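You operate a simulated robot arm through the tools that you are given. There is no shell and no other tool. Be economical: measure what you need, move in short steps, check, and stop when the job is done.

Carry out the task below with a simulated two-armed robot. There is one attempt and no reset: what you move stays moved.

Task
Take the lid off the shims tin and lay it down on the top of the motor table. Fetch the paint brush with the purple handle and set it on top of the steel plate with the blue grip. Fetch the spacer block painted orange and set it on top of the steel plate with the yellow grip. Put one of the spacer forks from the squaring plate on the top of the motor table. Pull the sliding cover of the cleaner pad open. Do these in any order. Set down upright: spacer fork.

Only the result counts: the job must be done as asked and must still hold three seconds after the hand-in. Knocking over, shifting, dropping, spilling or breaking anything else fails it. Lids that push on must go on centred and level and be pressed home; caps that screw on are set level and turned clockwise until they are tight.

Robot
Two 6-joint arms with two-finger grippers on one trunk, on a base that drives. Base frame: it is fixed to the floor where the robot stands at the start and does not move with it; the origin is under the middle of the robot, x ahead of it, y to its left, z up. Lengths are in cm, angles in rad, forces in N, time in s.
The left shoulder is at the start at [3, 17.8, 106.3], the right one opposite. With the tool pointing down near the work surface each hand reaches from about 60 to 64 cm from the robot's upright axis, wherever it stands, measured 20 degrees to its own side. Places, roughly: paint brush with the purple handle (8x3x9 cm) [-460, 300, 80]; shims tin [75, 0, 100]; sliding cover of the cleaner pad [-500, 970, 90]; spacer block painted orange (6x3x3 cm) [-230, 330, 90]; spacer fork [-200, 300, 100]; steel plate with the blue grip (13x10x3 cm) [-130, -20, 60]; steel plate with the yellow grip (13x10x3 cm) [-120, -30, 60]; top of the motor table [100, 60, 80]. Payload 2.54 kg a hand.
The TCP of each hand is the grasp point between the finger pads, 3 cm short of the fingertips. In the tool frame z runs along the fingers and y along their closing line. The gripper opens to 11.6 cm. The gripper's body begins 9.5 cm behind the TCP.
Orientation is that of the tool frame in the base frame, as [roll, pitch, yaw] about the fixed x, y, z axes, in that order (R = Rz(yaw) Ry(pitch) Rx(roll)). With the fingers straight down and closing along the base's y, the tool's x points along the base's -x, its y along +y and its z along -z.

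Tools
- The arms move only by the tool arm_command. It takes "left_commands", "right_commands" or both (then of equal length, played together; a hand with none holds still); each is a list of rows, each an object (a shift or turn left out is 0, a gripper value left out holds the last) with "dp": the shift along the tool's x, y, z in m, a list of three; "dr": the turn, a rotation vector about the tool's x, y, z in rad, a list of three; "hand": the opening, from 0 (shut) to 1 (fully open). In form: [{"dp": [x, y, z], "dr": [ax, ay, az], "hand": hand}, ...]. A call has 1 to 20 rows; each row shifts and turns the commanded pose from where the row before left it, along the tool's axes as they then stand. A row lasts 0.2 s, in which the tool goes at most 5 cm and 0.15 rad; a call with a longer step from one row to the next is refused whole, and so is a gripper value outside its range. Where a pose cannot be reached the arm comes as near as it can. A force on the tool above 40 N (or 10 N above the force at the start of the call, whichever is more), or a blocked arm, ends the call early, and 0.2 s more pass. Each finger travels about 15.3 cm/s and halts on what it meets, pressing with about 35 N; the grip force reading is that of the motor and also rises with nothing between the fingers. The clock runs only during rows and for 0.2 s after the last one: add rows that do not move to give the fingers time. The reply holds the time, the measured pose of the TCP, the force on the tool along the base axes, the opening and the grip force, in the units named above and with some noise, with the torque about the TCP (base axes, N m) and any sound that the robot's microphone picked up, and new pictures: "show" is both (left out), scene, wrist or none (wrist: the cameras of the hands that moved).
- Cameras (640 x 400 px; columns grow to the right, rows downward): "scene" is now at [3.49, 2.47, 177.49]; the picture's right is [0.35, -0.94, 0.00], its down [-0.80, -0.29, -0.53] and it looks along [0.50, 0.18, -0.85] (base axes); focal length 257 px, centre (320, 200). "left" rides on the left gripper at [6.9, 1.5, -12.2] in its tool frame; the picture's right is [-0.21, 0.98, 0.00], its down [-0.83, -0.18, -0.53] and it looks along [-0.52, -0.11, 0.85] (tool axes); focal length 251 px, centre (320, 200). "right" rides on the right gripper at [6.9, -1.5, -12.2] in its tool frame; the picture's right is [0.21, 0.98, 0.00], its down [-0.83, 0.18, -0.53] and it looks along [-0.52, 0.11, 0.85] (tool axes); focal length 251 px, centre (320, 200). There is no depth. A picture from a camera that has moved, and an enlarged one, comes with that camera's place and axes in the base frame and with its lens.
- raise_lower(by): slides the trunk up (or, below 0, down) by that many cm; the arms and the scene camera ride with it, the base frame stays. It gives what a move gives, with no picture.
- roll_base(legs): drives the robot by 1 to 6 legs, each [ahead, left, turn to the left] in cm, cm and rad, along the robot's own axes; the way and the turn of a leg run together, so that a leg with both is an arc; at most 150 cm and 3.142 rad a leg. The arms and the cameras ride along, it lands a little off, and it stops where it bumps. It gives what a move gives, and a new picture of the scene camera.
- head_to(pan, tilt): turns the head with the scene camera to pan (to the left, within 2.496 rad either way) and tilt (down, from -0.506 to 1.204), counted from straight ahead of the robot. It gives what a move gives, and a new picture of the scene camera.
- inspect(camera, box): a new picture of the part [left, top, right, bottom] of that camera's present view, enlarged. It takes no simulated time.
- job_done(): hands the job in; it is judged then, once.

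Go step by step. Nothing tells you exact positions but the pictures and the camera data: compare them with the known pose of the tool, close in by small moves and look again before you grip or let go. The budget is 165 turns and 260 pictures, counting those below and the enlarged ones. Unless the task says otherwise, let go and move clear before handing in.

The tools are called after "Emit:" as a command line: name --argument value ..., lists and objects as JSON in quotes. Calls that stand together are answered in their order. arm_command: Moves the arms, as the interface text tells. Its arguments: {"type":"object","properties":{"left_commands":{"type":"array","items":{"type":"object","properties":{"dp":{"type":"array","items":{"type":"number"}},"dr":{"type":"array","items":{"type":"number"}},"hand":{"type":"number"}}}},"right_commands":{"type":"array","items":{"type":"object","properties":{"dp":{"type":"array","items":{"type":"number"}},"dr":{"type":"array","items":{"type":"number"}},"hand":{"type":"number"}}}},"show":{"type":"string","enum":["both","scene","wrist","none"]}},"required":[]} The other tools are called the same way: raise_lower (by) slides the trunk up or down; roll_base (legs) drives the base; head_to (pan, tilt) turns the head that bears the scene camera; inspect (camera, box) takes an enlarged picture of a part of a camera's view; job_done () hands the job in.

At the start:

```text
time_s: 0.0
left_tool_pos: [44.84, 29.76, 113.29]
left_orientation: [-3.14, 0.0, 3.141]
left_ft_force: [0.9, -0.2, 0.5]
left_wrist_torque: [-0.01, -0.02, 0.01]
left_finger_gap: 11.6
left_gripper_force: 0.1
right_tool_pos: [42.53, -4.96, 118.95]
right_orientation: [3.141, 0.001, -3.141]
right_ft_force: [0.4, 0.2, -0.7]
right_wrist_torque: [-0.01, -0.02, 0.02]
right_finger_gap: 11.62
right_gripper_force: 0.0
trunk travel left (down, up): [-27.5, 26.5]
robot x, y, heading: [-0.4, -0.3, -0.0]
head pan, tilt: [0.353, 1.012]
```

scene: 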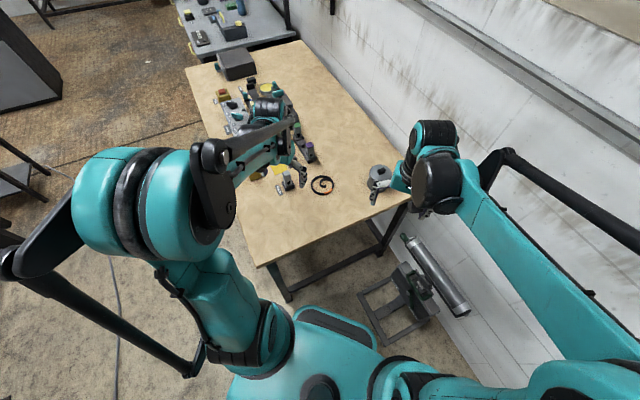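
right: 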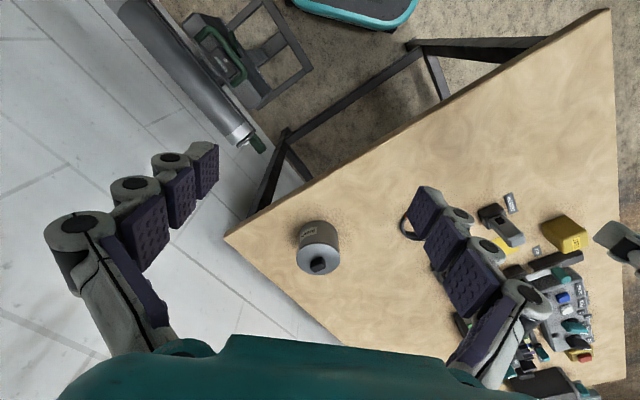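
left: 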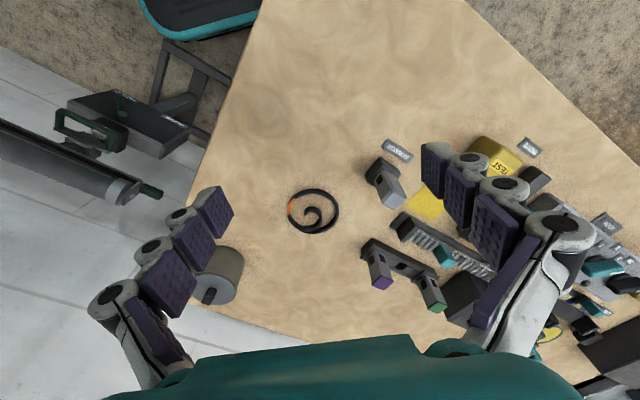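

I see a wooden table ahead with a tin on it near the right hand, and another bench beyond. I look closer to read labels before moving.

Emit:
inspect --camera "right" --box '[220, 180, 420, 305]'

Emit:
inspect --camera "scene" --box '[180, 0, 420, 150]'

Emit:
head_to --pan 0.6 --tilt 0.5

```text
3.20 times, centred on (320, 242) of right
camera zoom: at [35.77, -6.36, 131.24], right [-0.21, 0.98, 0.0], down [0.83, 0.18, 0.53], along [0.52, 0.11, -0.85], focal length 805 px, centre (320, 64)
```

zoom: 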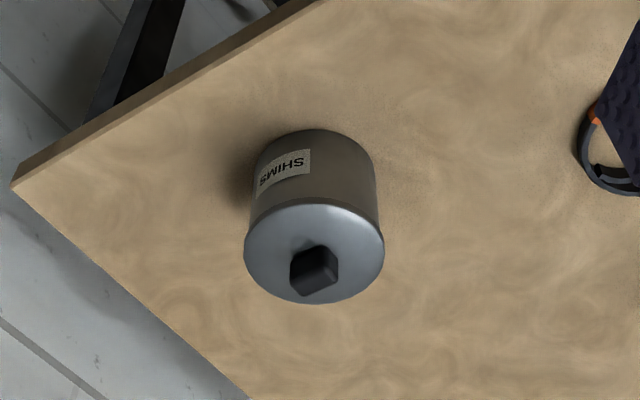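

```text
2.67 times, centred on (300, 75) of scene
camera zoom: at [3.49, 2.47, 177.49], right [0.35, -0.94, 0.0], down [-0.8, -0.29, -0.53], along [0.5, 0.18, -0.85], focal length 686 px, centre (373, 533)
```

zoom: 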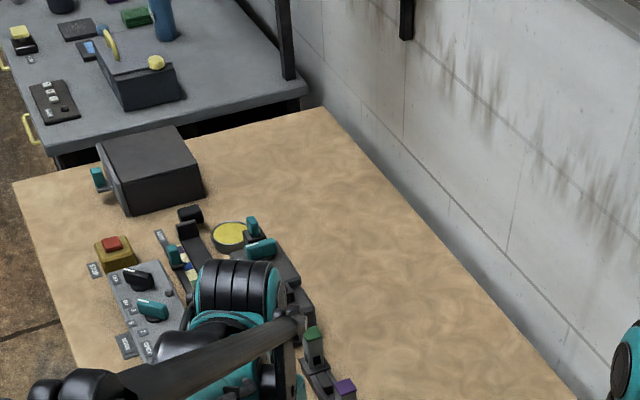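

```text
time_s: 0.9
left_tool_pos: [44.77, 29.83, 113.19]
left_orientation: [-3.139, 0.001, -3.141]
left_ft_force: [0.3, -0.3, 0.2]
left_wrist_torque: [-0.01, -0.02, 0.0]
left_finger_gap: 11.6
left_gripper_force: 0.1
right_tool_pos: [42.76, -4.91, 119.08]
right_orientation: [3.141, -0.002, -3.141]
right_ft_force: [0.0, -0.2, -0.1]
right_wrist_torque: [0.02, 0.01, -0.02]
right_finger_gap: 11.61
right_gripper_force: 0.1
trunk travel left (down, up): [-27.5, 26.5]
robot x, y, heading: [0.05, -0.21, 0.001]
head pan, tilt: [0.6, 0.499]
camera scene: at [4.54, 5.22, 181.67], right [0.56, -0.83, 0.0], down [-0.4, -0.27, -0.88], along [0.72, 0.5, -0.48], focal length 257 px, centre (320, 200)
```

scene: 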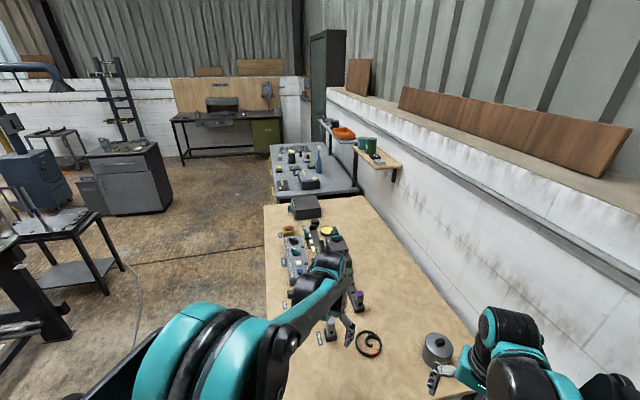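

The tin's lid centre is at about (74.5, 1.5, 93) and the wooden table stands turned about 45°. I position the robot so the right hand can reach it.

Emit:
roll_base --legs '[[13, 1.5, 0], [0, 0, 0.35]]'

Emit:
arm_command --right_commands '[{"dp": [0, 0, 0]}]' --show "wrist"

```text
time_s: 2.2
left_tool_pos: [52.03, 30.2, 113.5]
left_orientation: [3.141, 0.004, 3.129]
left_ft_force: [-1.7, -1.3, 0.8]
left_wrist_torque: [0.02, -0.12, -0.01]
left_finger_gap: 11.61
left_gripper_force: 0.1
right_tool_pos: [49.43, -4.45, 119.25]
right_orientation: [3.139, 0.004, 3.128]
right_ft_force: [-0.8, 0.6, 0.3]
right_wrist_torque: [0.03, -0.12, -0.02]
right_finger_gap: 11.61
right_gripper_force: 0.0
trunk travel left (down, up): [-27.5, 26.5]
robot x, y, heading: [7.5, 1.54, -0.013]
head pan, tilt: [0.6, 0.499]
stopped in leg 1: the robot was blocked; the commanded pose is now the measured one
camera scene: at [11.19, 6.1, 181.71], right [0.55, -0.83, 0.0], down [-0.4, -0.26, -0.88], along [0.73, 0.49, -0.48], focal length 257 px, centre (320, 200)
```

scene: 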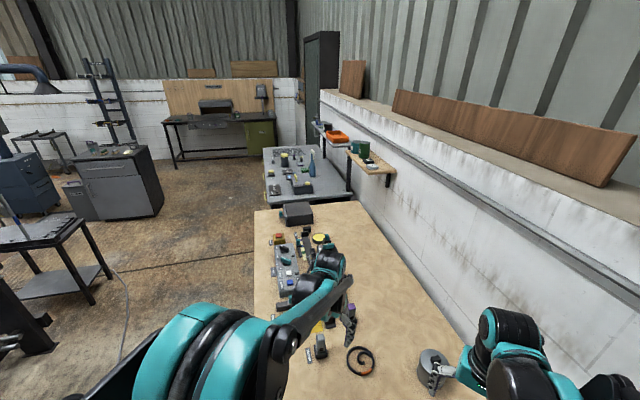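

```text
time_s: 2.6
left_tool_pos: [52.48, 30.42, 113.44]
left_orientation: [3.141, 0.0, 3.129]
left_ft_force: [-0.1, 0.3, 1.0]
left_wrist_torque: [0.01, -0.05, -0.02]
left_finger_gap: 11.57
left_gripper_force: 0.1
right_tool_pos: [49.91, -4.39, 119.12]
right_orientation: [3.14, 0.003, 3.129]
right_ft_force: [-0.3, -0.5, 0.9]
right_wrist_torque: [0.06, -0.05, -0.01]
right_finger_gap: 11.57
right_gripper_force: 0.0
trunk travel left (down, up): [-27.5, 26.5]
robot x, y, heading: [7.18, 0.98, -0.009]
head pan, tilt: [0.6, 0.499]
camera right: at [42.86, -5.75, 131.29], right [-0.2, 0.98, 0.0], down [0.83, 0.17, 0.54], along [0.52, 0.11, -0.84], focal length 251 px, centre (320, 200)
```

right: 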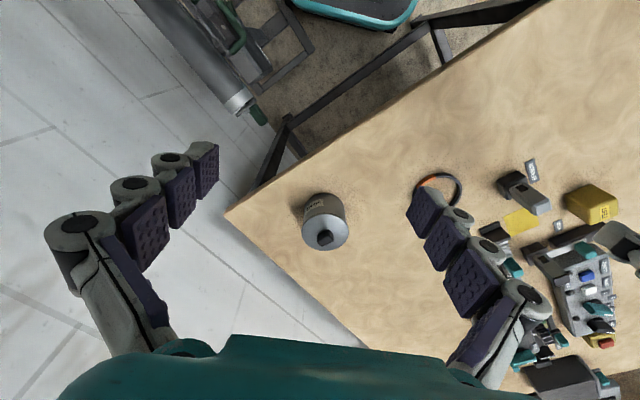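

The base bumped the table's near frame. I back off, face the table squarely, and then creep in.

Emit:
roll_base --legs '[[-9, 0, 0], [0, 0, 0.785]]'

Emit:
head_to --pan -0.5 --tilt 1.1

```text
time_s: 5.8
left_tool_pos: [9.23, 54.09, 113.3]
left_orientation: [3.142, 0.001, -2.361]
left_ft_force: [-0.1, -0.6, -0.1]
left_wrist_torque: [0.0, 0.01, 0.01]
left_finger_gap: 11.61
left_gripper_force: 0.1
right_tool_pos: [32.26, 27.69, 118.97]
right_orientation: [-3.141, 0.001, -2.362]
right_ft_force: [0.6, 0.7, -0.5]
right_wrist_torque: [0.0, 0.02, -0.02]
right_finger_gap: 11.59
right_gripper_force: 0.1
trunk travel left (down, up): [-27.5, 26.5]
robot x, y, heading: [-1.53, 1.65, 0.783]
head pan, tilt: [0.6, 0.499]
camera scene: at [-2.07, 8.17, 181.68], right [0.98, -0.19, 0.0], down [-0.09, -0.47, -0.88], along [0.17, 0.86, -0.48], focal length 257 px, centre (320, 200)
```

scene: 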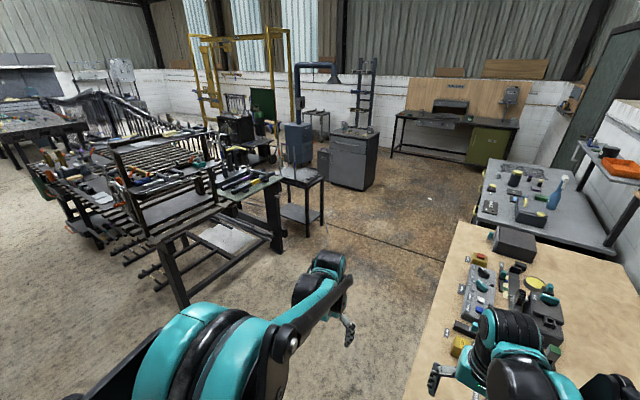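

```text
time_s: 7.2
left_tool_pos: [9.27, 53.93, 113.31]
left_orientation: [-3.141, 0.0, -2.362]
left_ft_force: [0.6, 0.1, 1.6]
left_wrist_torque: [0.0, -0.01, 0.01]
left_finger_gap: 11.61
left_gripper_force: 0.0
right_tool_pos: [32.16, 27.81, 119.03]
right_orientation: [3.141, 0.0, -2.361]
right_ft_force: [0.1, 0.7, 0.5]
right_wrist_torque: [0.01, -0.03, 0.01]
right_finger_gap: 11.62
right_gripper_force: 0.0
trunk travel left (down, up): [-27.5, 26.5]
robot x, y, heading: [-1.76, 1.4, 0.78]
head pan, tilt: [-0.499, 1.1]
camera scene: at [2.3, 0.98, 176.91], right [0.28, -0.96, 0.0], down [-0.86, -0.25, -0.45], along [0.44, 0.13, -0.89], focal length 257 px, centre (320, 200)
```

scene: 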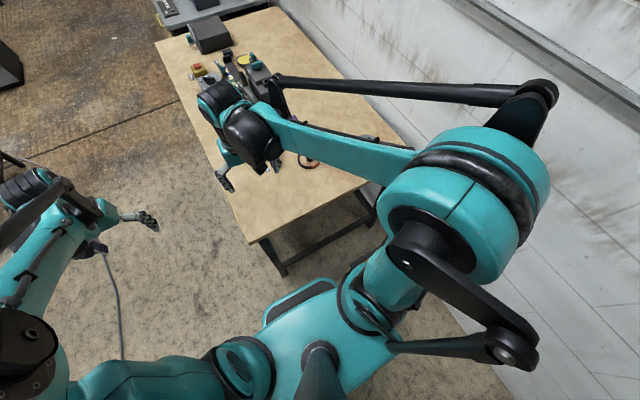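

Rotation went cleanly. Now I creep forward toward the table.

Emit:
roll_base --legs '[[7.4, -2.3, 0]]'

```text
time_s: 8.2
left_tool_pos: [16.44, 57.62, 113.28]
left_orientation: [3.14, -0.001, -2.363]
left_ft_force: [0.8, 0.7, -0.5]
left_wrist_torque: [-0.03, 0.03, 0.03]
left_finger_gap: 11.62
left_gripper_force: 0.2
right_tool_pos: [39.28, 31.34, 118.96]
right_orientation: [3.141, -0.002, -2.361]
right_ft_force: [0.2, 0.3, 0.3]
right_wrist_torque: [-0.03, 0.05, -0.02]
right_finger_gap: 11.57
right_gripper_force: 0.0
trunk travel left (down, up): [-27.5, 26.5]
robot x, y, heading: [5.66, 4.54, 0.78]
head pan, tilt: [-0.499, 1.1]
camera scene: at [9.41, 4.62, 176.9], right [0.28, -0.96, 0.0], down [-0.86, -0.25, -0.45], along [0.43, 0.13, -0.89], focal length 257 px, centre (320, 200)
```

scene: 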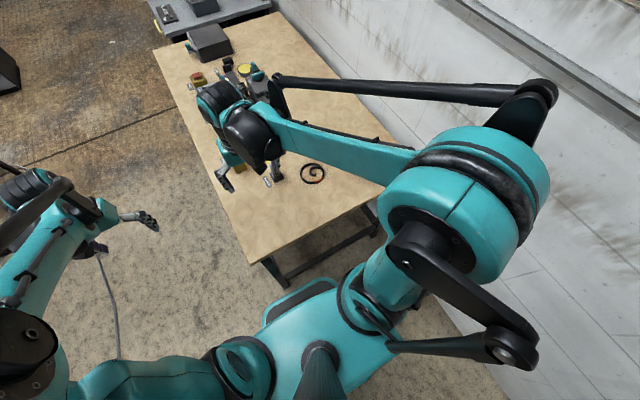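

Clear. I bring the right hand over the tin at height, along the tool's -y, and look with the wrist camera.

Emit:
arm_command --right_commands '[{"dp": [-0.004, -0.046, 0]}, {"dp": [-0.004, -0.046, 0]}, {"dp": [-0.004, -0.046, 0]}, {"dp": [-0.004, -0.046, 0]}, {"dp": [-0.004, -0.046, 0]}, {"dp": [-0.004, -0.046, 0]}, {"dp": [-0.004, -0.046, 0]}, {"dp": [-0.004, -0.046, 0]}, {"dp": [-0.004, -0.046, 0]}, {"dp": [-0.004, -0.046, 0]}, {"dp": [0, 0, 0]}]' --show "wrist"

```text
time_s: 10.6
left_tool_pos: [16.08, 57.52, 113.33]
left_orientation: [3.141, 0.0, -2.362]
left_ft_force: [-0.3, 1.5, -0.3]
left_wrist_torque: [-0.03, -0.02, -0.01]
left_finger_gap: 11.56
left_gripper_force: 0.1
right_tool_pos: [74.24, 1.41, 119.14]
right_orientation: [-3.14, -0.001, -2.363]
right_ft_force: [-0.5, 0.2, 0.3]
right_wrist_torque: [-0.01, -0.03, -0.02]
right_finger_gap: 11.6
right_gripper_force: 0.1
trunk travel left (down, up): [-27.5, 26.5]
robot x, y, heading: [5.41, 4.73, 0.783]
head pan, tilt: [-0.499, 1.1]
camera right: at [70.32, -4.41, 131.35], right [-0.84, 0.54, 0.0], down [0.46, 0.71, 0.53], along [0.29, 0.45, -0.85], focal length 251 px, centre (320, 200)
```

right: 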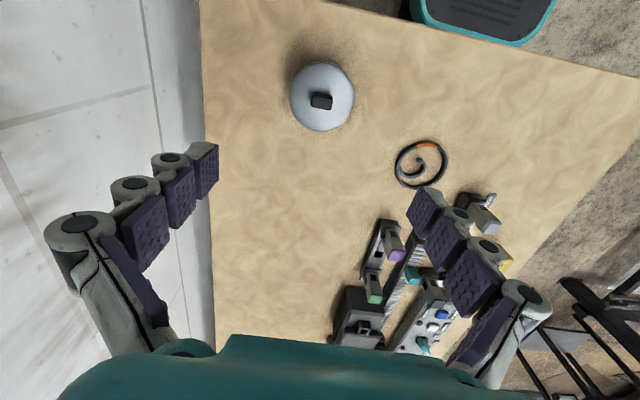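

The tin is nearly beneath the hand, knob at about (74.1, 1.4, 94). I zoom to see the knob's orientation.

Emit:
inspect --camera "right" --box '[272, 50, 372, 112]'

```text
6.40 times, centred on (322, 81) of right
camera zoom: at [70.32, -4.41, 131.35], right [-0.84, 0.54, 0.0], down [0.46, 0.71, 0.53], along [0.29, 0.45, -0.85], focal length 1609 px, centre (307, 962)
```

zoom: 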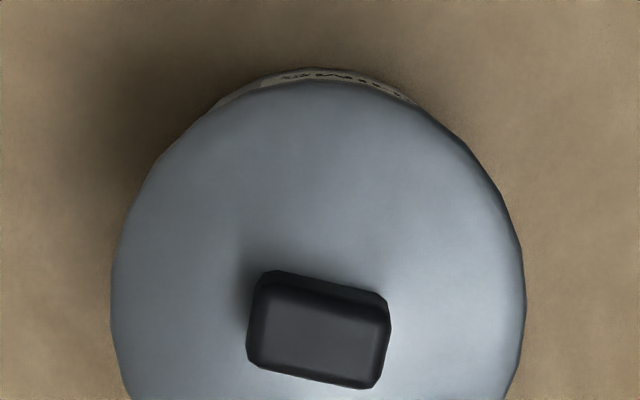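

The knob's long side lies along the tool's y, so I can grip it as the hand is. I descend with the gripper half-open.

Emit:
arm_command --right_commands '[{"dp": [0, 0, 0.04], "hand": 0.55}, {"dp": [0, 0, 0.04]}, {"dp": [0, 0, 0.04]}, {"dp": [0, 0, 0.04]}, {"dp": [0, 0, 0.03]}, {"dp": [0, 0, 0.02]}, {"dp": [0, 0, 0]}]' --show "wrist"

```text
time_s: 12.2
left_tool_pos: [16.07, 57.71, 113.33]
left_orientation: [-3.141, 0.001, -2.361]
left_ft_force: [-0.5, 0.0, -0.5]
left_wrist_torque: [-0.02, 0.0, 0.02]
left_finger_gap: 11.61
left_gripper_force: 0.1
right_tool_pos: [74.2, 1.27, 97.96]
right_orientation: [-3.141, -0.002, -2.361]
right_ft_force: [-0.1, -0.5, -0.3]
right_wrist_torque: [0.01, -0.02, 0.0]
right_finger_gap: 6.36
right_gripper_force: 0.0
trunk travel left (down, up): [-27.5, 26.5]
robot x, y, heading: [5.27, 5.17, 0.778]
head pan, tilt: [-0.499, 1.1]
camera right: at [70.44, -4.57, 110.22], right [-0.84, 0.54, 0.0], down [0.46, 0.71, 0.53], along [0.29, 0.45, -0.85], focal length 251 px, centre (320, 200)
```

right: 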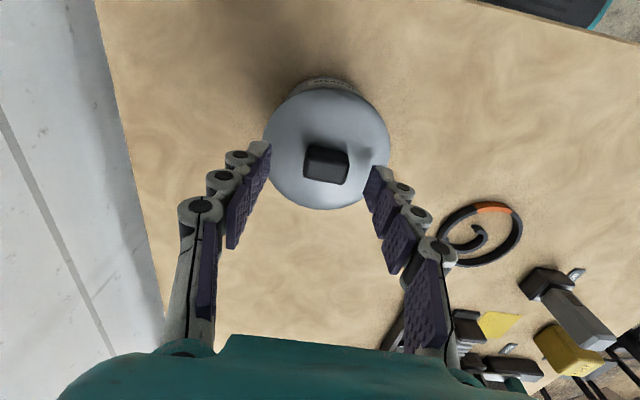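

The knob sits ~0.5 cm toward tool +y; I correct, go down 2 cm and close.

Emit:
arm_command --right_commands '[{"dp": [-0.003, 0.005, 0]}, {"dp": [0, 0, 0.02]}, {"dp": [0, 0, 0], "hand": 0}, {"dp": [0, 0, 0]}, {"dp": [0, 0, 0]}]' --show "wrist"

```text
time_s: 13.1
left_tool_pos: [16.02, 57.5, 113.48]
left_orientation: [-3.141, 0.003, -2.361]
left_ft_force: [-0.8, 0.2, -0.7]
left_wrist_torque: [0.0, -0.03, 0.0]
left_finger_gap: 11.6
left_gripper_force: 0.1
right_tool_pos: [74.11, 1.69, 96.28]
right_orientation: [-3.136, 0.004, -2.362]
right_ft_force: [-2.4, -1.3, 28.5]
right_wrist_torque: [-0.06, 0.58, 0.07]
right_finger_gap: 2.86
right_gripper_force: 35.0
trunk travel left (down, up): [-27.5, 26.5]
robot x, y, heading: [5.31, 4.92, 0.784]
head pan, tilt: [-0.499, 1.1]
stopped in row 4 (right hand): the force on the tool passed its limit at 48 N (the readings are from after the stop); the commanded pose is now the measured one
camera right: at [70.17, -4.05, 108.52], right [-0.84, 0.54, -0.01], down [0.46, 0.71, 0.54], along [0.3, 0.45, -0.84], focal length 251 px, centre (320, 200)
```

right: 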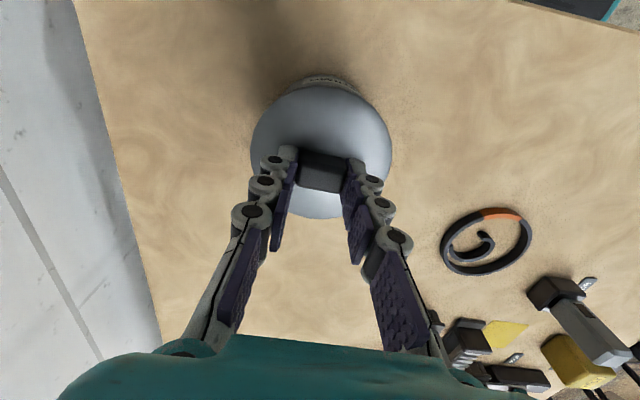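

The knob is gripped (2.9 cm). I lift gently and watch whether the tin stays.

Emit:
arm_command --right_commands '[{"dp": [0, 0, -0.003]}, {"dp": [0, 0, -0.004]}, {"dp": [0, 0, -0.005]}, {"dp": [0, 0, -0.008]}, {"dp": [0, 0, -0.01]}, {"dp": [0, 0, 0]}]' --show "wrist"

```text
time_s: 14.5
left_tool_pos: [16.16, 57.52, 113.3]
left_orientation: [3.141, 0.001, -2.36]
left_ft_force: [0.3, 0.6, 0.0]
left_wrist_torque: [-0.01, 0.02, -0.02]
left_finger_gap: 11.64
left_gripper_force: 0.0
right_tool_pos: [74.33, 1.67, 99.05]
right_orientation: [-3.139, 0.003, -2.365]
right_ft_force: [0.3, 0.0, -1.1]
right_wrist_torque: [0.03, -0.03, 0.03]
right_finger_gap: 2.84
right_gripper_force: 35.0
trunk travel left (down, up): [-27.5, 26.5]
robot x, y, heading: [5.6, 4.3, 0.783]
head pan, tilt: [-0.499, 1.1]
camera right: at [70.48, -4.09, 111.22], right [-0.84, 0.54, 0.0], down [0.46, 0.71, 0.53], along [0.29, 0.45, -0.84], focal length 251 px, centre (320, 200)
```

right: 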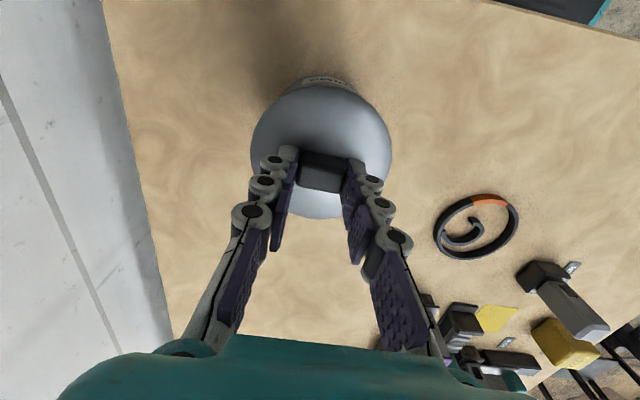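

The load is only ~1 N, so likely lid only. I lift 8 cm more and check.

Emit:
arm_command --right_commands '[{"dp": [0, 0, -0.03]}, {"dp": [0, 0, -0.03]}, {"dp": [0, 0, -0.03]}, {"dp": [0, 0, -0.03]}, {"dp": [0, 0, 0]}]' --show "both"

```text
time_s: 15.7
left_tool_pos: [16.17, 57.58, 113.23]
left_orientation: [3.141, 0.002, -2.363]
left_ft_force: [0.2, 0.4, 0.6]
left_wrist_torque: [-0.04, 0.04, 0.02]
left_finger_gap: 11.6
left_gripper_force: 0.0
right_tool_pos: [74.22, 1.71, 111.04]
right_orientation: [-3.136, 0.002, -2.362]
right_ft_force: [0.8, 1.0, -1.5]
right_wrist_torque: [0.02, 0.03, -0.02]
right_finger_gap: 2.86
right_gripper_force: 35.2
trunk travel left (down, up): [-27.5, 26.5]
robot x, y, heading: [5.25, 4.63, 0.781]
head pan, tilt: [-0.499, 1.1]
camera scene: at [9.33, 4.5, 176.9], right [0.28, -0.96, 0.0], down [-0.86, -0.25, -0.45], along [0.44, 0.13, -0.89], focal length 257 px, centre (320, 200)
camera right: at [70.36, -4.15, 123.3], right [-0.84, 0.54, 0.0], down [0.46, 0.71, 0.53], along [0.29, 0.45, -0.84], focal length 251 px, centre (320, 200)
```

scene: 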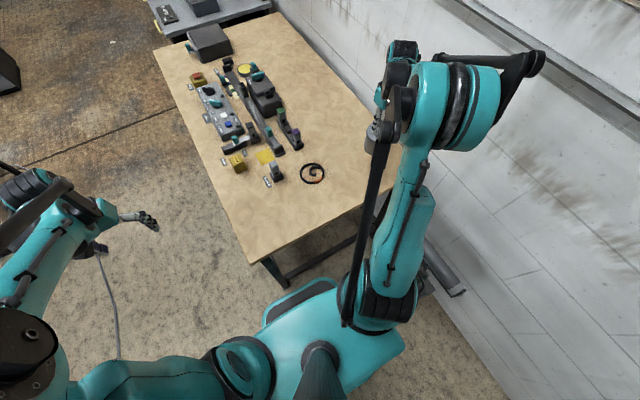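
right: 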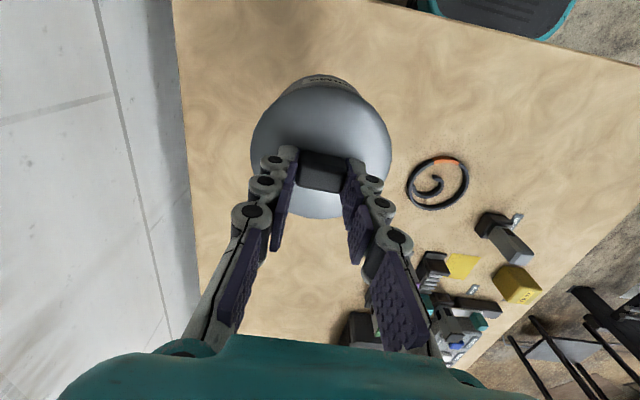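

I zoom in to see whether the tin is hanging from the lid.

Emit:
inspect --camera "right" --box '[230, 50, 410, 230]'

Emit:
inspect --camera "scene" --box '[340, 80, 440, 180]'

```text
2.22 times, centred on (320, 140) of right
camera zoom: at [70.36, -4.15, 123.3], right [-0.84, 0.54, 0.0], down [0.46, 0.71, 0.53], along [0.29, 0.45, -0.84], focal length 559 px, centre (320, 333)
```

zoom: 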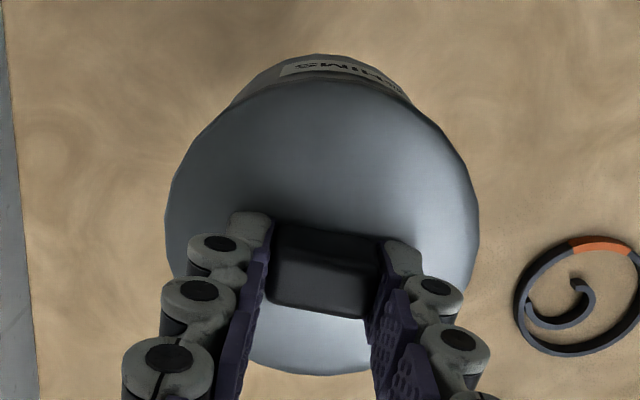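

```text
4.00 times, centred on (390, 130) of scene
camera zoom: at [9.33, 4.5, 176.9], right [0.28, -0.96, 0.0], down [-0.86, -0.25, -0.45], along [0.44, 0.13, -0.89], focal length 1029 px, centre (40, 480)
```

zoom: 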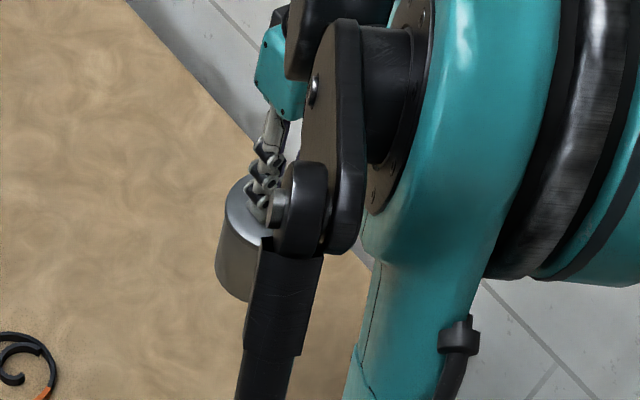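

The whole tin hangs from the lid, so it must be held while pulling. I set it back exactly where it stood first.

Emit:
arm_command --right_commands '[{"dp": [0, 0, 0.03]}, {"dp": [0, 0, 0.03]}, {"dp": [0, 0, 0.03]}, {"dp": [0, 0, 0.03]}, {"dp": [0, 0, 0.012]}, {"dp": [0, 0, 0.006]}, {"dp": [0, 0, 0.005]}, {"dp": [0, 0, 0]}]' --show "wrist"

```text
time_s: 17.5
left_tool_pos: [16.13, 57.46, 113.42]
left_orientation: [-3.142, 0.001, -2.36]
left_ft_force: [-0.4, 0.7, 0.0]
left_wrist_torque: [0.01, 0.0, 0.0]
left_finger_gap: 11.6
left_gripper_force: 0.0
right_tool_pos: [74.1, 1.77, 96.68]
right_orientation: [-3.138, 0.002, -2.363]
right_ft_force: [-0.2, -0.5, -0.8]
right_wrist_torque: [0.02, -0.02, -0.01]
right_finger_gap: 2.84
right_gripper_force: 34.5
trunk travel left (down, up): [-27.5, 26.5]
robot x, y, heading: [5.45, 4.74, 0.78]
head pan, tilt: [-0.499, 1.1]
camera right: at [70.26, -4.13, 108.88], right [-0.84, 0.54, 0.0], down [0.46, 0.71, 0.53], along [0.29, 0.45, -0.84], focal length 251 px, centre (320, 200)
```

right: 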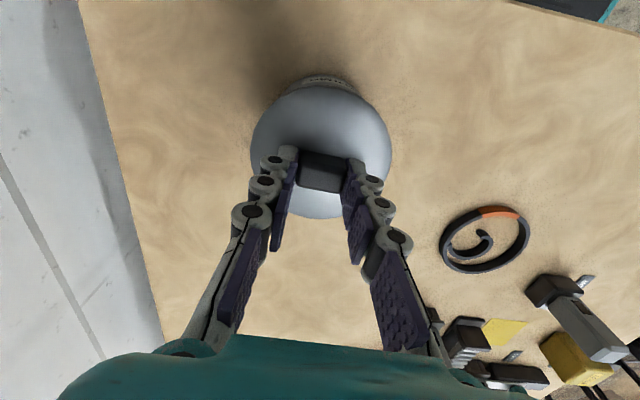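

Emit:
arm_command --right_commands '[{"dp": [0, 0, 0.003]}, {"dp": [0, 0, 0.002]}, {"dp": [0, 0, 0.002]}, {"dp": [0, 0, 0]}]' --show "none"

```text
time_s: 18.4
left_tool_pos: [16.04, 57.54, 113.33]
left_orientation: [-3.14, 0.001, -2.362]
left_ft_force: [0.4, -0.3, 0.4]
left_wrist_torque: [0.0, 0.0, 0.03]
left_finger_gap: 11.6
left_gripper_force: 0.1
right_tool_pos: [74.19, 1.65, 96.28]
right_orientation: [-3.135, 0.005, -2.364]
right_ft_force: [0.5, -0.4, 22.6]
right_wrist_torque: [0.01, 0.5, -0.02]
right_finger_gap: 2.86
right_gripper_force: 34.5
trunk travel left (down, up): [-27.5, 26.5]
robot x, y, heading: [4.93, 4.54, 0.781]
head pan, tilt: [-0.499, 1.1]
stopped in row 4 (right hand): the force on the tool passed its limit at 42 N (the readings are from after the stop); the commanded pose is now the measured one
```

The tin is down again at the same spot. I release, rise clear, and look to my right before shifting the base so both hands can work on it.

Emit:
arm_command --right_commands '[{"dp": [0, 0, -0.002], "hand": 0.5}, {"dp": [0, 0, 0]}, {"dp": [0, 0, -0.03]}, {"dp": [0, 0, -0.04]}, {"dp": [0, 0, -0.04]}, {"dp": [0, 0, -0.04]}, {"dp": [0, 0, -0.04]}, {"dp": [0, 0, 0]}]' --show "wrist"

Emit:
head_to --pan -1.3 --tilt 1.0

```text
time_s: 20.2
left_tool_pos: [16.21, 57.57, 113.32]
left_orientation: [3.138, -0.001, -2.358]
left_ft_force: [0.7, -0.2, -0.2]
left_wrist_torque: [0.01, 0.0, 0.02]
left_finger_gap: 11.61
left_gripper_force: 0.0
right_tool_pos: [74.33, 1.68, 114.9]
right_orientation: [-3.137, 0.004, -2.365]
right_ft_force: [0.1, -0.5, 0.1]
right_wrist_torque: [0.02, 0.02, 0.04]
right_finger_gap: 5.81
right_gripper_force: 0.0
trunk travel left (down, up): [-27.5, 26.5]
robot x, y, heading: [5.34, 4.69, 0.783]
head pan, tilt: [-0.499, 1.1]
camera right: at [70.45, -4.12, 127.15], right [-0.84, 0.54, -0.01], down [0.46, 0.71, 0.54], along [0.3, 0.45, -0.84], focal length 251 px, centre (320, 200)
```

right: 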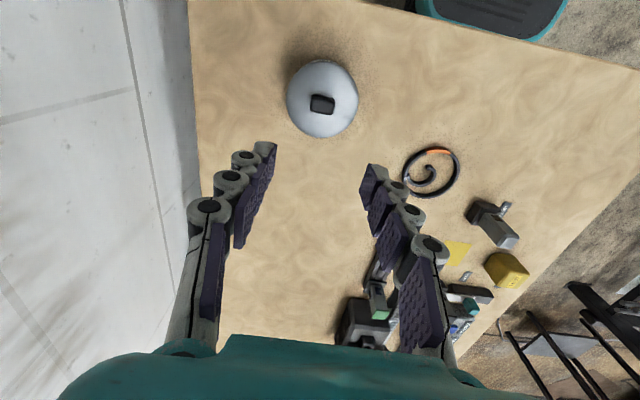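

```text
time_s: 21.4
left_tool_pos: [16.16, 57.52, 113.34]
left_orientation: [-3.142, 0.0, -2.358]
left_ft_force: [0.2, 0.0, 0.5]
left_wrist_torque: [-0.03, -0.01, 0.01]
left_finger_gap: 11.62
left_gripper_force: 0.1
right_tool_pos: [74.3, 1.61, 115.02]
right_orientation: [-3.135, 0.003, -2.364]
right_ft_force: [0.2, -0.2, -0.8]
right_wrist_torque: [0.03, -0.01, -0.03]
right_finger_gap: 5.79
right_gripper_force: 0.2
trunk travel left (down, up): [-27.5, 26.5]
robot x, y, heading: [5.4, 4.75, 0.782]
head pan, tilt: [-1.3, 1.0]
camera scene: at [9.22, -0.69, 177.57], right [-0.5, -0.87, 0.0], down [-0.73, 0.42, -0.54], along [0.47, -0.27, -0.84], focal length 257 px, centre (320, 200)
```

scene: 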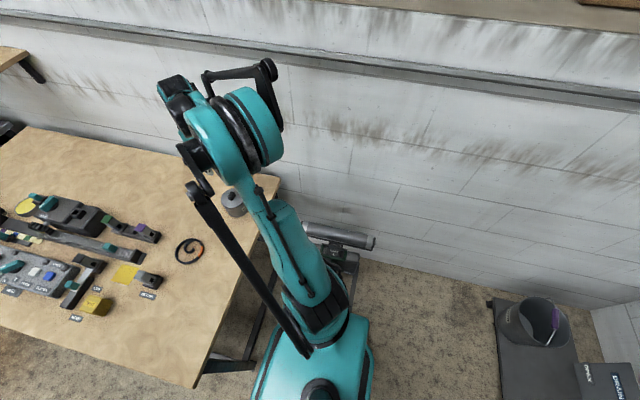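

The wall is ~80 cm to my right; I first draw the right hand back in front of me, then shift the base right.

Emit:
arm_command --right_commands '[{"dp": [0.0, 0.045, -0.005]}, {"dp": [0.0, 0.045, -0.005]}, {"dp": [0.0, 0.045, -0.005]}, {"dp": [0.0, 0.045, -0.005]}, {"dp": [0.0, 0.045, -0.005]}, {"dp": [0.0, 0.045, -0.005]}, {"dp": [0.0, 0.045, -0.005]}, {"dp": [0, 0, 0]}]' --show "none"

Emit:
roll_base --legs '[[0, -14, 0]]'

```text
time_s: 23.2
left_tool_pos: [16.33, 57.49, 113.33]
left_orientation: [3.14, -0.002, -2.361]
left_ft_force: [-0.4, -0.5, -0.3]
left_wrist_torque: [0.01, 0.0, 0.01]
left_finger_gap: 11.6
left_gripper_force: 0.1
right_tool_pos: [51.92, 23.9, 118.44]
right_orientation: [-3.136, 0.003, -2.363]
right_ft_force: [-0.9, -0.3, 0.3]
right_wrist_torque: [0.01, 0.02, 0.02]
right_finger_gap: 5.81
right_gripper_force: 0.0
trunk travel left (down, up): [-27.5, 26.5]
robot x, y, heading: [5.55, 4.49, 0.782]
head pan, tilt: [-1.3, 1.0]
```

```text
time_s: 24.5
left_tool_pos: [25.06, 48.7, 113.32]
left_orientation: [3.138, -0.001, -2.352]
left_ft_force: [0.6, -1.0, 0.1]
left_wrist_torque: [0.05, 0.06, 0.02]
left_finger_gap: 11.57
left_gripper_force: 0.1
right_tool_pos: [61.18, 15.55, 118.3]
right_orientation: [-3.14, 0.003, -2.352]
right_ft_force: [0.1, 0.1, -1.3]
right_wrist_torque: [0.0, 0.08, -0.02]
right_finger_gap: 5.79
right_gripper_force: 0.1
trunk travel left (down, up): [-27.5, 26.5]
robot x, y, heading: [13.83, -3.91, 0.797]
head pan, tilt: [-1.3, 1.0]
camera scene: at [18.8, -9.71, 177.56], right [-0.49, -0.87, 0.0], down [-0.74, 0.41, -0.54], along [0.47, -0.26, -0.84], focal length 257 px, centre (320, 200)
```

scene: 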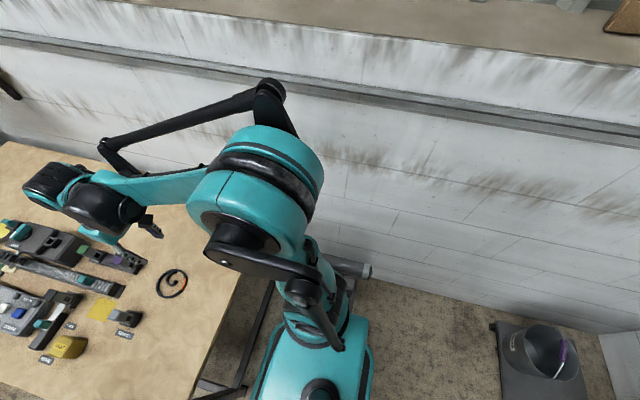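

Shifted fine. I park the right hand high above the tin and bring the left hand across in front, turned toward the tin.

Emit:
arm_command --right_commands '[{"dp": [0, -0.038, -0.012]}, {"dp": [0, -0.038, -0.012]}, {"dp": [0, -0.038, -0.012]}, {"dp": [0, -0.038, -0.012]}, {"dp": [0, -0.038, -0.012]}, {"dp": [0, 0, 0]}]' --show "none"

Emit:
arm_command --left_commands '[{"dp": [0.003, -0.043, 0]}, {"dp": [0.003, -0.043, 0]}, {"dp": [0.003, -0.043, 0]}, {"dp": [0.003, -0.043, 0]}, {"dp": [0.003, -0.043, 0]}, {"dp": [0.003, -0.043, 0]}, {"dp": [0, 0, 0], "dr": [0, 0, 0.145]}, {"dr": [0, 0, 0.145]}, {"dr": [0, 0, 0.145]}, {"dr": [0, 0, 0.145]}, {"dr": [0, 0, 0.145]}, {"dr": [0, 0, 0.145]}, {"dr": [0, 0, 0.145]}, {"dr": [0, 0, 0.145]}, {"dr": [0, 0, 0.15]}, {"dp": [0, 0, 0]}]' --show "both"

```text
time_s: 25.9
left_tool_pos: [24.53, 48.76, 113.31]
left_orientation: [3.142, 0.001, -2.352]
left_ft_force: [-0.6, 0.8, 0.5]
left_wrist_torque: [-0.01, -0.01, 0.01]
left_finger_gap: 11.57
left_gripper_force: 0.0
right_tool_pos: [73.98, 1.9, 124.54]
right_orientation: [-3.135, 0.005, -2.352]
right_ft_force: [-1.2, 0.1, 0.7]
right_wrist_torque: [0.01, -0.05, 0.01]
right_finger_gap: 5.82
right_gripper_force: 0.1
trunk travel left (down, up): [-27.5, 26.5]
robot x, y, heading: [14.18, -3.92, 0.789]
head pan, tilt: [-1.3, 1.0]
```

```text
time_s: 29.3
left_tool_pos: [41.67, 29.33, 113.25]
left_orientation: [-3.141, 0.0, 2.62]
left_ft_force: [-0.8, 0.1, -0.5]
left_wrist_torque: [0.02, 0.01, -0.01]
left_finger_gap: 11.59
left_gripper_force: 0.0
right_tool_pos: [74.02, 1.84, 124.49]
right_orientation: [-3.133, 0.005, -2.354]
right_ft_force: [0.3, 0.0, 0.0]
right_wrist_torque: [0.0, -0.03, -0.01]
right_finger_gap: 5.8
right_gripper_force: 0.0
trunk travel left (down, up): [-27.5, 26.5]
robot x, y, heading: [14.25, -4.12, 0.789]
head pan, tilt: [-1.3, 1.0]
camera scene: at [18.27, -9.46, 177.57], right [-0.49, -0.87, 0.0], down [-0.73, 0.41, -0.54], along [0.47, -0.26, -0.84], focal length 257 px, centre (320, 200)
camera left: at [36.48, 34.12, 125.56], right [0.67, 0.74, 0.0], down [0.63, -0.57, 0.53], along [0.39, -0.36, -0.85], focal length 251 px, centre (320, 200)
```

scene: 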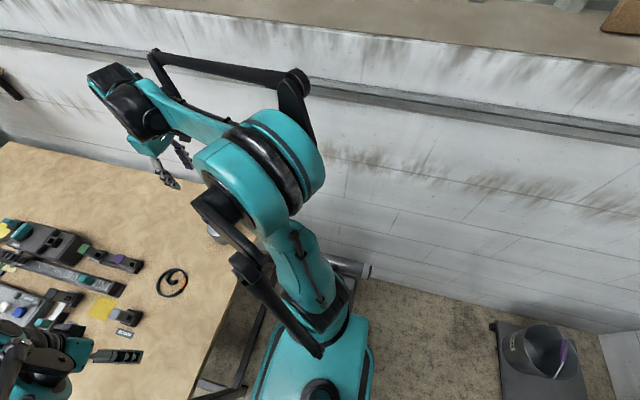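
left: 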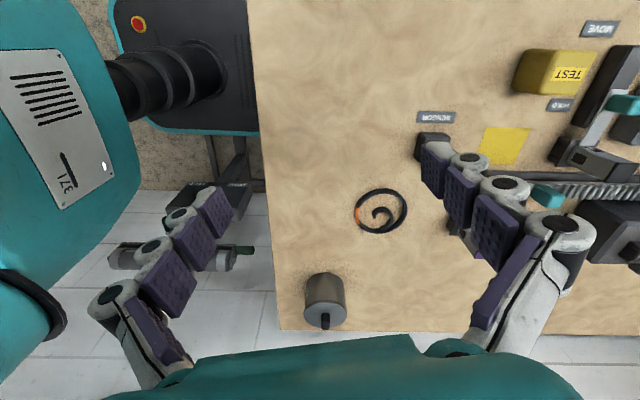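

The hand now points along azimuth -30°. I advance a bit and tilt the tool 50° so it points forward-down.

Emit:
arm_command --left_commands '[{"dp": [-0.04, -0.012, 0.005]}, {"dp": [-0.04, -0.012, 0.005]}, {"dp": [-0.04, -0.012, 0.005]}, {"dr": [0, -0.1455, 0]}, {"dr": [0, -0.1455, 0]}, {"dr": [0, -0.1455, 0]}, {"dr": [0, -0.1455, 0]}, {"dr": [0, -0.1455, 0]}, {"dr": [0, -0.1455, 0]}, {"dp": [0, 0, 0]}]' --show "both"

```text
time_s: 31.5
left_tool_pos: [50.43, 20.37, 111.69]
left_orientation: [3.139, 0.875, 2.623]
left_ft_force: [0.7, 0.1, 0.8]
left_wrist_torque: [-0.03, 0.0, 0.03]
left_finger_gap: 11.59
left_gripper_force: 0.0
right_tool_pos: [74.03, 2.0, 124.43]
right_orientation: [-3.135, 0.006, -2.354]
right_ft_force: [0.7, 1.2, 0.2]
right_wrist_torque: [0.02, 0.01, 0.0]
right_finger_gap: 5.8
right_gripper_force: 0.1
trunk travel left (down, up): [-27.5, 26.5]
robot x, y, heading: [14.4, -3.69, 0.792]
head pan, tilt: [-1.3, 1.0]
camera scene: at [18.31, -9.56, 177.57], right [-0.49, -0.87, 0.0], down [-0.73, 0.41, -0.54], along [0.47, -0.26, -0.84], focal length 257 px, centre (320, 200)
camera left: at [39.18, 28.38, 114.4], right [0.6, 0.78, 0.17], down [0.01, -0.22, 0.98], along [0.8, -0.59, -0.14], focal length 251 px, centre (320, 200)
```

scene: 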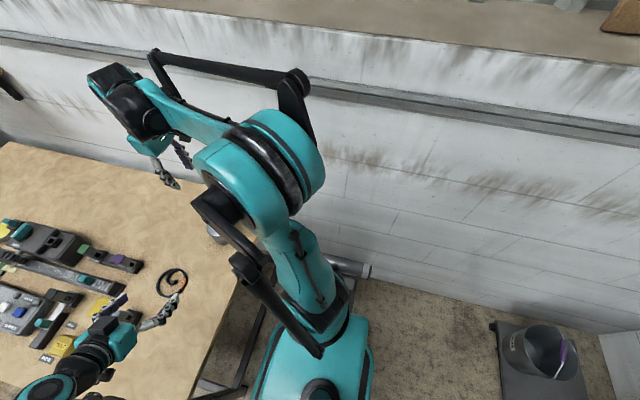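
left: 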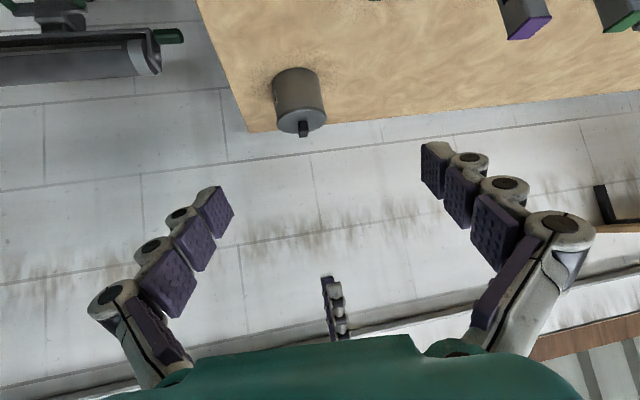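

The tabletop is at about z=85 and the tin body spans 85–92. I advance the left hand toward the pre-grasp and look.

Emit:
arm_command --left_commands '[{"dp": [-0.0026, -0.0073, 0.0427]}, {"dp": [-0.0026, -0.0073, 0.0427]}, {"dp": [-0.0026, -0.0073, 0.0427]}, {"dp": [-0.0026, -0.0073, 0.0427]}, {"dp": [-0.0026, -0.0073, 0.0427]}, {"dp": [-0.0026, -0.0073, 0.0427]}, {"dp": [0, 0, 0]}]' --show "both"

```text
time_s: 33.1
left_tool_pos: [66.05, 6.07, 96.9]
left_orientation: [-3.141, 0.873, 2.621]
left_ft_force: [-0.7, -0.1, 0.2]
left_wrist_torque: [0.01, 0.0, 0.0]
left_finger_gap: 11.62
left_gripper_force: 0.0
right_tool_pos: [73.91, 1.97, 124.55]
right_orientation: [-3.134, 0.004, -2.353]
right_ft_force: [-0.1, 0.3, -0.9]
right_wrist_torque: [-0.02, -0.03, 0.0]
right_finger_gap: 5.79
right_gripper_force: 0.1
trunk travel left (down, up): [-27.5, 26.5]
robot x, y, heading: [14.55, -3.84, 0.79]
head pan, tilt: [-1.3, 1.0]
camera scene: at [18.12, -9.41, 177.58], right [-0.49, -0.87, 0.0], down [-0.73, 0.41, -0.54], along [0.47, -0.26, -0.84], focal length 257 px, centre (320, 200)
camera left: at [54.86, 14.28, 99.41], right [0.6, 0.78, 0.16], down [0.01, -0.22, 0.98], along [0.8, -0.59, -0.14], focal length 251 px, centre (320, 200)
```

scene: 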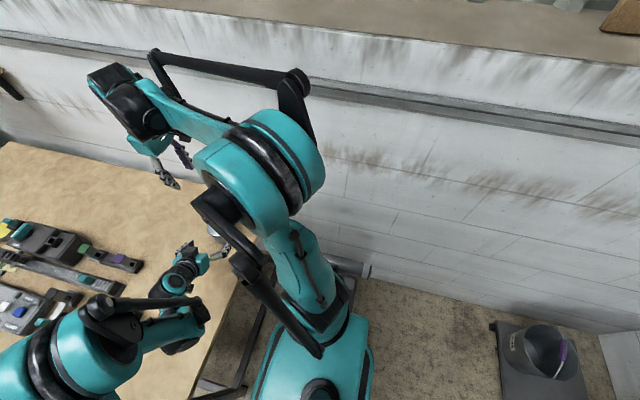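
left: 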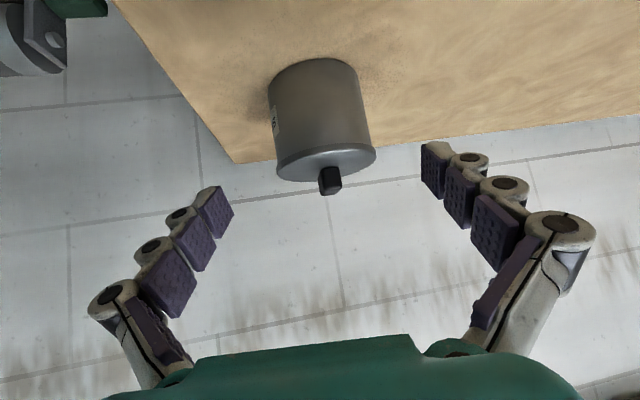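

Well aligned. I slide the open fingers around the tin body (not closing yet).

Emit:
arm_command --left_commands '[{"dp": [0.0006, 0.0005, 0.028]}, {"dp": [0.0006, 0.0005, 0.028]}, {"dp": [0.0006, 0.0005, 0.028]}, {"dp": [0.0006, 0.0005, 0.026]}, {"dp": [0, 0, 0]}]' --show "wrist"

```text
time_s: 34.3
left_tool_pos: [73.09, 2.37, 89.4]
left_orientation: [-3.141, 0.873, 2.621]
left_ft_force: [-0.3, -0.4, 0.1]
left_wrist_torque: [0.02, 0.0, -0.01]
left_finger_gap: 11.61
left_gripper_force: 0.0
right_tool_pos: [74.05, 1.98, 124.47]
right_orientation: [-3.133, 0.006, -2.355]
right_ft_force: [-0.7, -0.2, -1.0]
right_wrist_torque: [-0.02, -0.02, 0.03]
right_finger_gap: 5.79
right_gripper_force: 0.0
trunk travel left (down, up): [-27.5, 26.5]
robot x, y, heading: [14.75, -4.13, 0.788]
head pan, tilt: [-1.3, 1.0]
camera left: at [61.91, 10.49, 92.04], right [0.6, 0.78, 0.16], down [0.02, -0.22, 0.98], along [0.8, -0.59, -0.14], focal length 251 px, centre (320, 200)
```

left: 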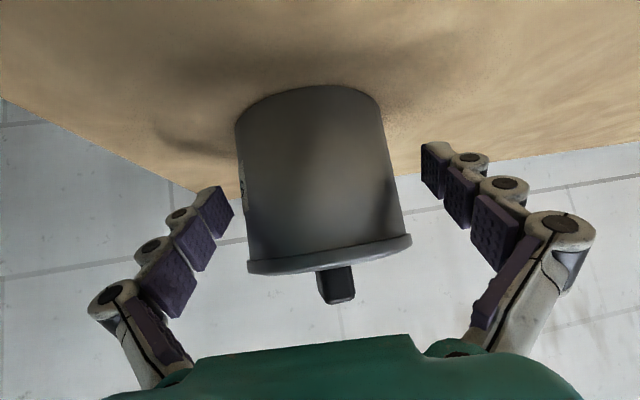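

I close the left gripper on the tin body.

Emit:
arm_command --left_commands '[{"hand": 0.85}, {"hand": 0.6}, {"dp": [0, 0, 0]}, {"dp": [0, 0, 0]}]' --show "wrist"

```text
time_s: 35.3
left_tool_pos: [72.97, 2.2, 89.35]
left_orientation: [3.14, 0.873, 2.623]
left_ft_force: [0.5, -0.5, 4.1]
left_wrist_torque: [-0.2, 0.06, 0.04]
left_finger_gap: 8.5
left_gripper_force: 35.5
right_tool_pos: [73.99, 1.84, 124.52]
right_orientation: [-3.135, 0.007, -2.354]
right_ft_force: [-0.3, -0.1, 0.9]
right_wrist_torque: [0.02, -0.01, -0.01]
right_finger_gap: 5.8
right_gripper_force: 0.0
trunk travel left (down, up): [-27.5, 26.5]
robot x, y, heading: [14.24, -3.98, 0.791]
head pan, tilt: [-1.3, 1.0]
camera left: at [61.91, 10.48, 92.06], right [0.6, 0.78, 0.16], down [0.01, -0.22, 0.98], along [0.8, -0.59, -0.14], focal length 251 px, centre (320, 200)
```

left: 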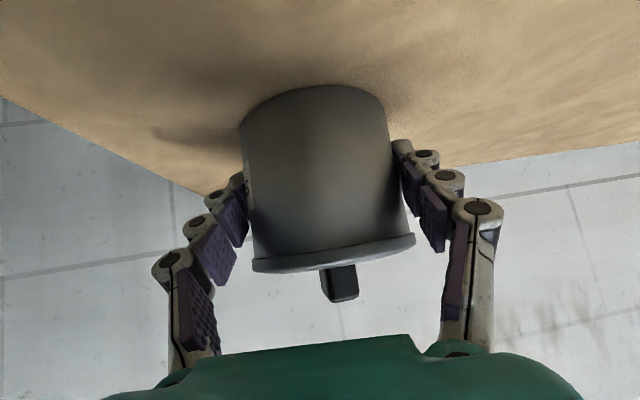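

Body held (8.5 cm). Now I check the right hand's view over the knob.

Emit:
arm_command --right_commands '[{"dp": [0, 0, 0.04]}, {"dp": [0, 0, 0.04]}, {"dp": [0, 0, 0.04]}, {"dp": [0, 0, 0.04]}, {"dp": [0, 0, 0.02]}, {"dp": [0, 0, 0.01]}, {"dp": [0, 0, 0]}]' --show "wrist"

```text
time_s: 36.9
left_tool_pos: [73.12, 2.38, 89.4]
left_orientation: [3.14, 0.872, 2.621]
left_ft_force: [0.8, 0.0, 5.5]
left_wrist_torque: [-0.29, 0.07, 0.08]
left_finger_gap: 8.48
left_gripper_force: 34.8
right_tool_pos: [74.39, 2.19, 105.45]
right_orientation: [-3.133, 0.006, -2.35]
right_ft_force: [-0.5, -0.3, -0.4]
right_wrist_torque: [0.03, 0.01, -0.02]
right_finger_gap: 5.81
right_gripper_force: 0.2
trunk travel left (down, up): [-27.5, 26.5]
robot x, y, heading: [14.03, -3.92, 0.791]
head pan, tilt: [-1.3, 1.0]
camera right: at [70.49, -3.61, 117.71], right [-0.84, 0.54, -0.01], down [0.45, 0.71, 0.54], along [0.29, 0.45, -0.84], focal length 251 px, centre (320, 200)
```

right: 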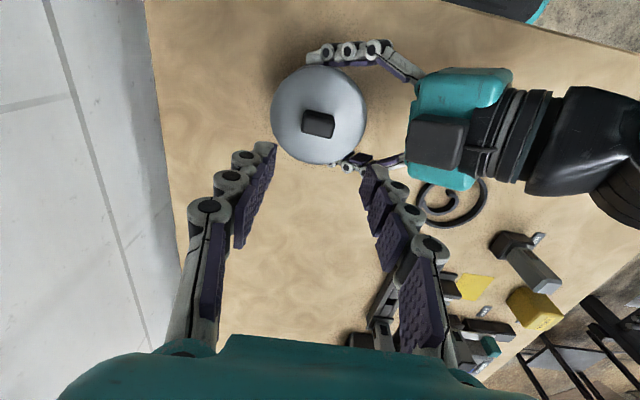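

Left gripper holds the body; right descends with a narrower opening to the knob and grips.

Emit:
arm_command --right_commands '[{"dp": [0.004, 0, 0.02], "hand": 0.4}, {"dp": [0, 0, 0.03]}, {"dp": [0, 0, 0.025]}, {"dp": [0, 0, 0.012]}, {"dp": [0, 0, 0], "hand": 0}, {"dp": [0, 0, 0]}, {"dp": [0, 0, 0]}]' --show "wrist"

```text
time_s: 38.5
left_tool_pos: [73.05, 2.46, 89.42]
left_orientation: [3.14, 0.872, 2.619]
left_ft_force: [-19.7, 14.5, 4.7]
left_wrist_torque: [-0.15, -0.32, 0.82]
left_finger_gap: 8.45
left_gripper_force: 34.8
right_tool_pos: [74.18, 1.78, 97.01]
right_orientation: [-3.131, 0.005, -2.355]
right_ft_force: [25.3, -16.0, 13.5]
right_wrist_torque: [-0.52, -1.14, -0.72]
right_finger_gap: 2.9
right_gripper_force: 34.9
trunk travel left (down, up): [-27.5, 26.5]
robot x, y, heading: [14.59, -3.93, 0.791]
head pan, tilt: [-1.3, 1.0]
camera right: at [70.17, -4.0, 109.13], right [-0.84, 0.54, -0.01], down [0.45, 0.71, 0.54], along [0.3, 0.45, -0.84], focal length 251 px, centre (320, 200)
```

right: 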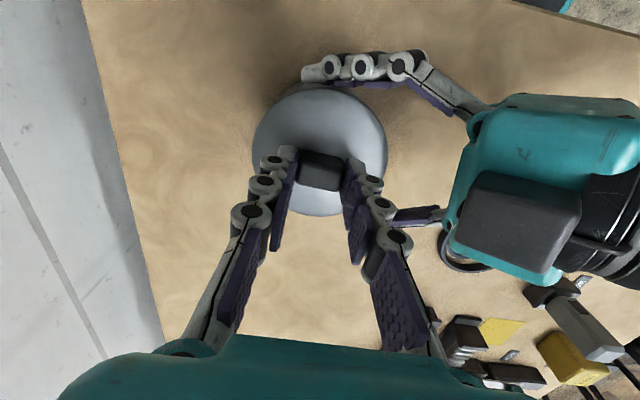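

Both grips are on but preloaded sideways; I relieve that by easing the right hand 3 mm, then pull up in small steps.

Emit:
arm_command --right_commands '[{"dp": [-0.001, -0.003, 0]}, {"dp": [0, 0, 0]}]' --show "none"

```text
time_s: 39.1
left_tool_pos: [73.02, 2.31, 89.44]
left_orientation: [3.138, 0.873, 2.622]
left_ft_force: [0.3, 14.4, -9.7]
left_wrist_torque: [-0.16, 1.27, 0.85]
left_finger_gap: 8.43
left_gripper_force: 35.1
right_tool_pos: [74.22, 1.98, 96.83]
right_orientation: [-3.139, 0.001, -2.352]
right_ft_force: [-6.4, -12.6, 26.6]
right_wrist_torque: [-0.2, 0.09, -0.53]
right_finger_gap: 2.89
right_gripper_force: 34.8
trunk travel left (down, up): [-27.5, 26.5]
robot x, y, heading: [14.12, -4.5, 0.789]
head pan, tilt: [-1.3, 1.0]
```

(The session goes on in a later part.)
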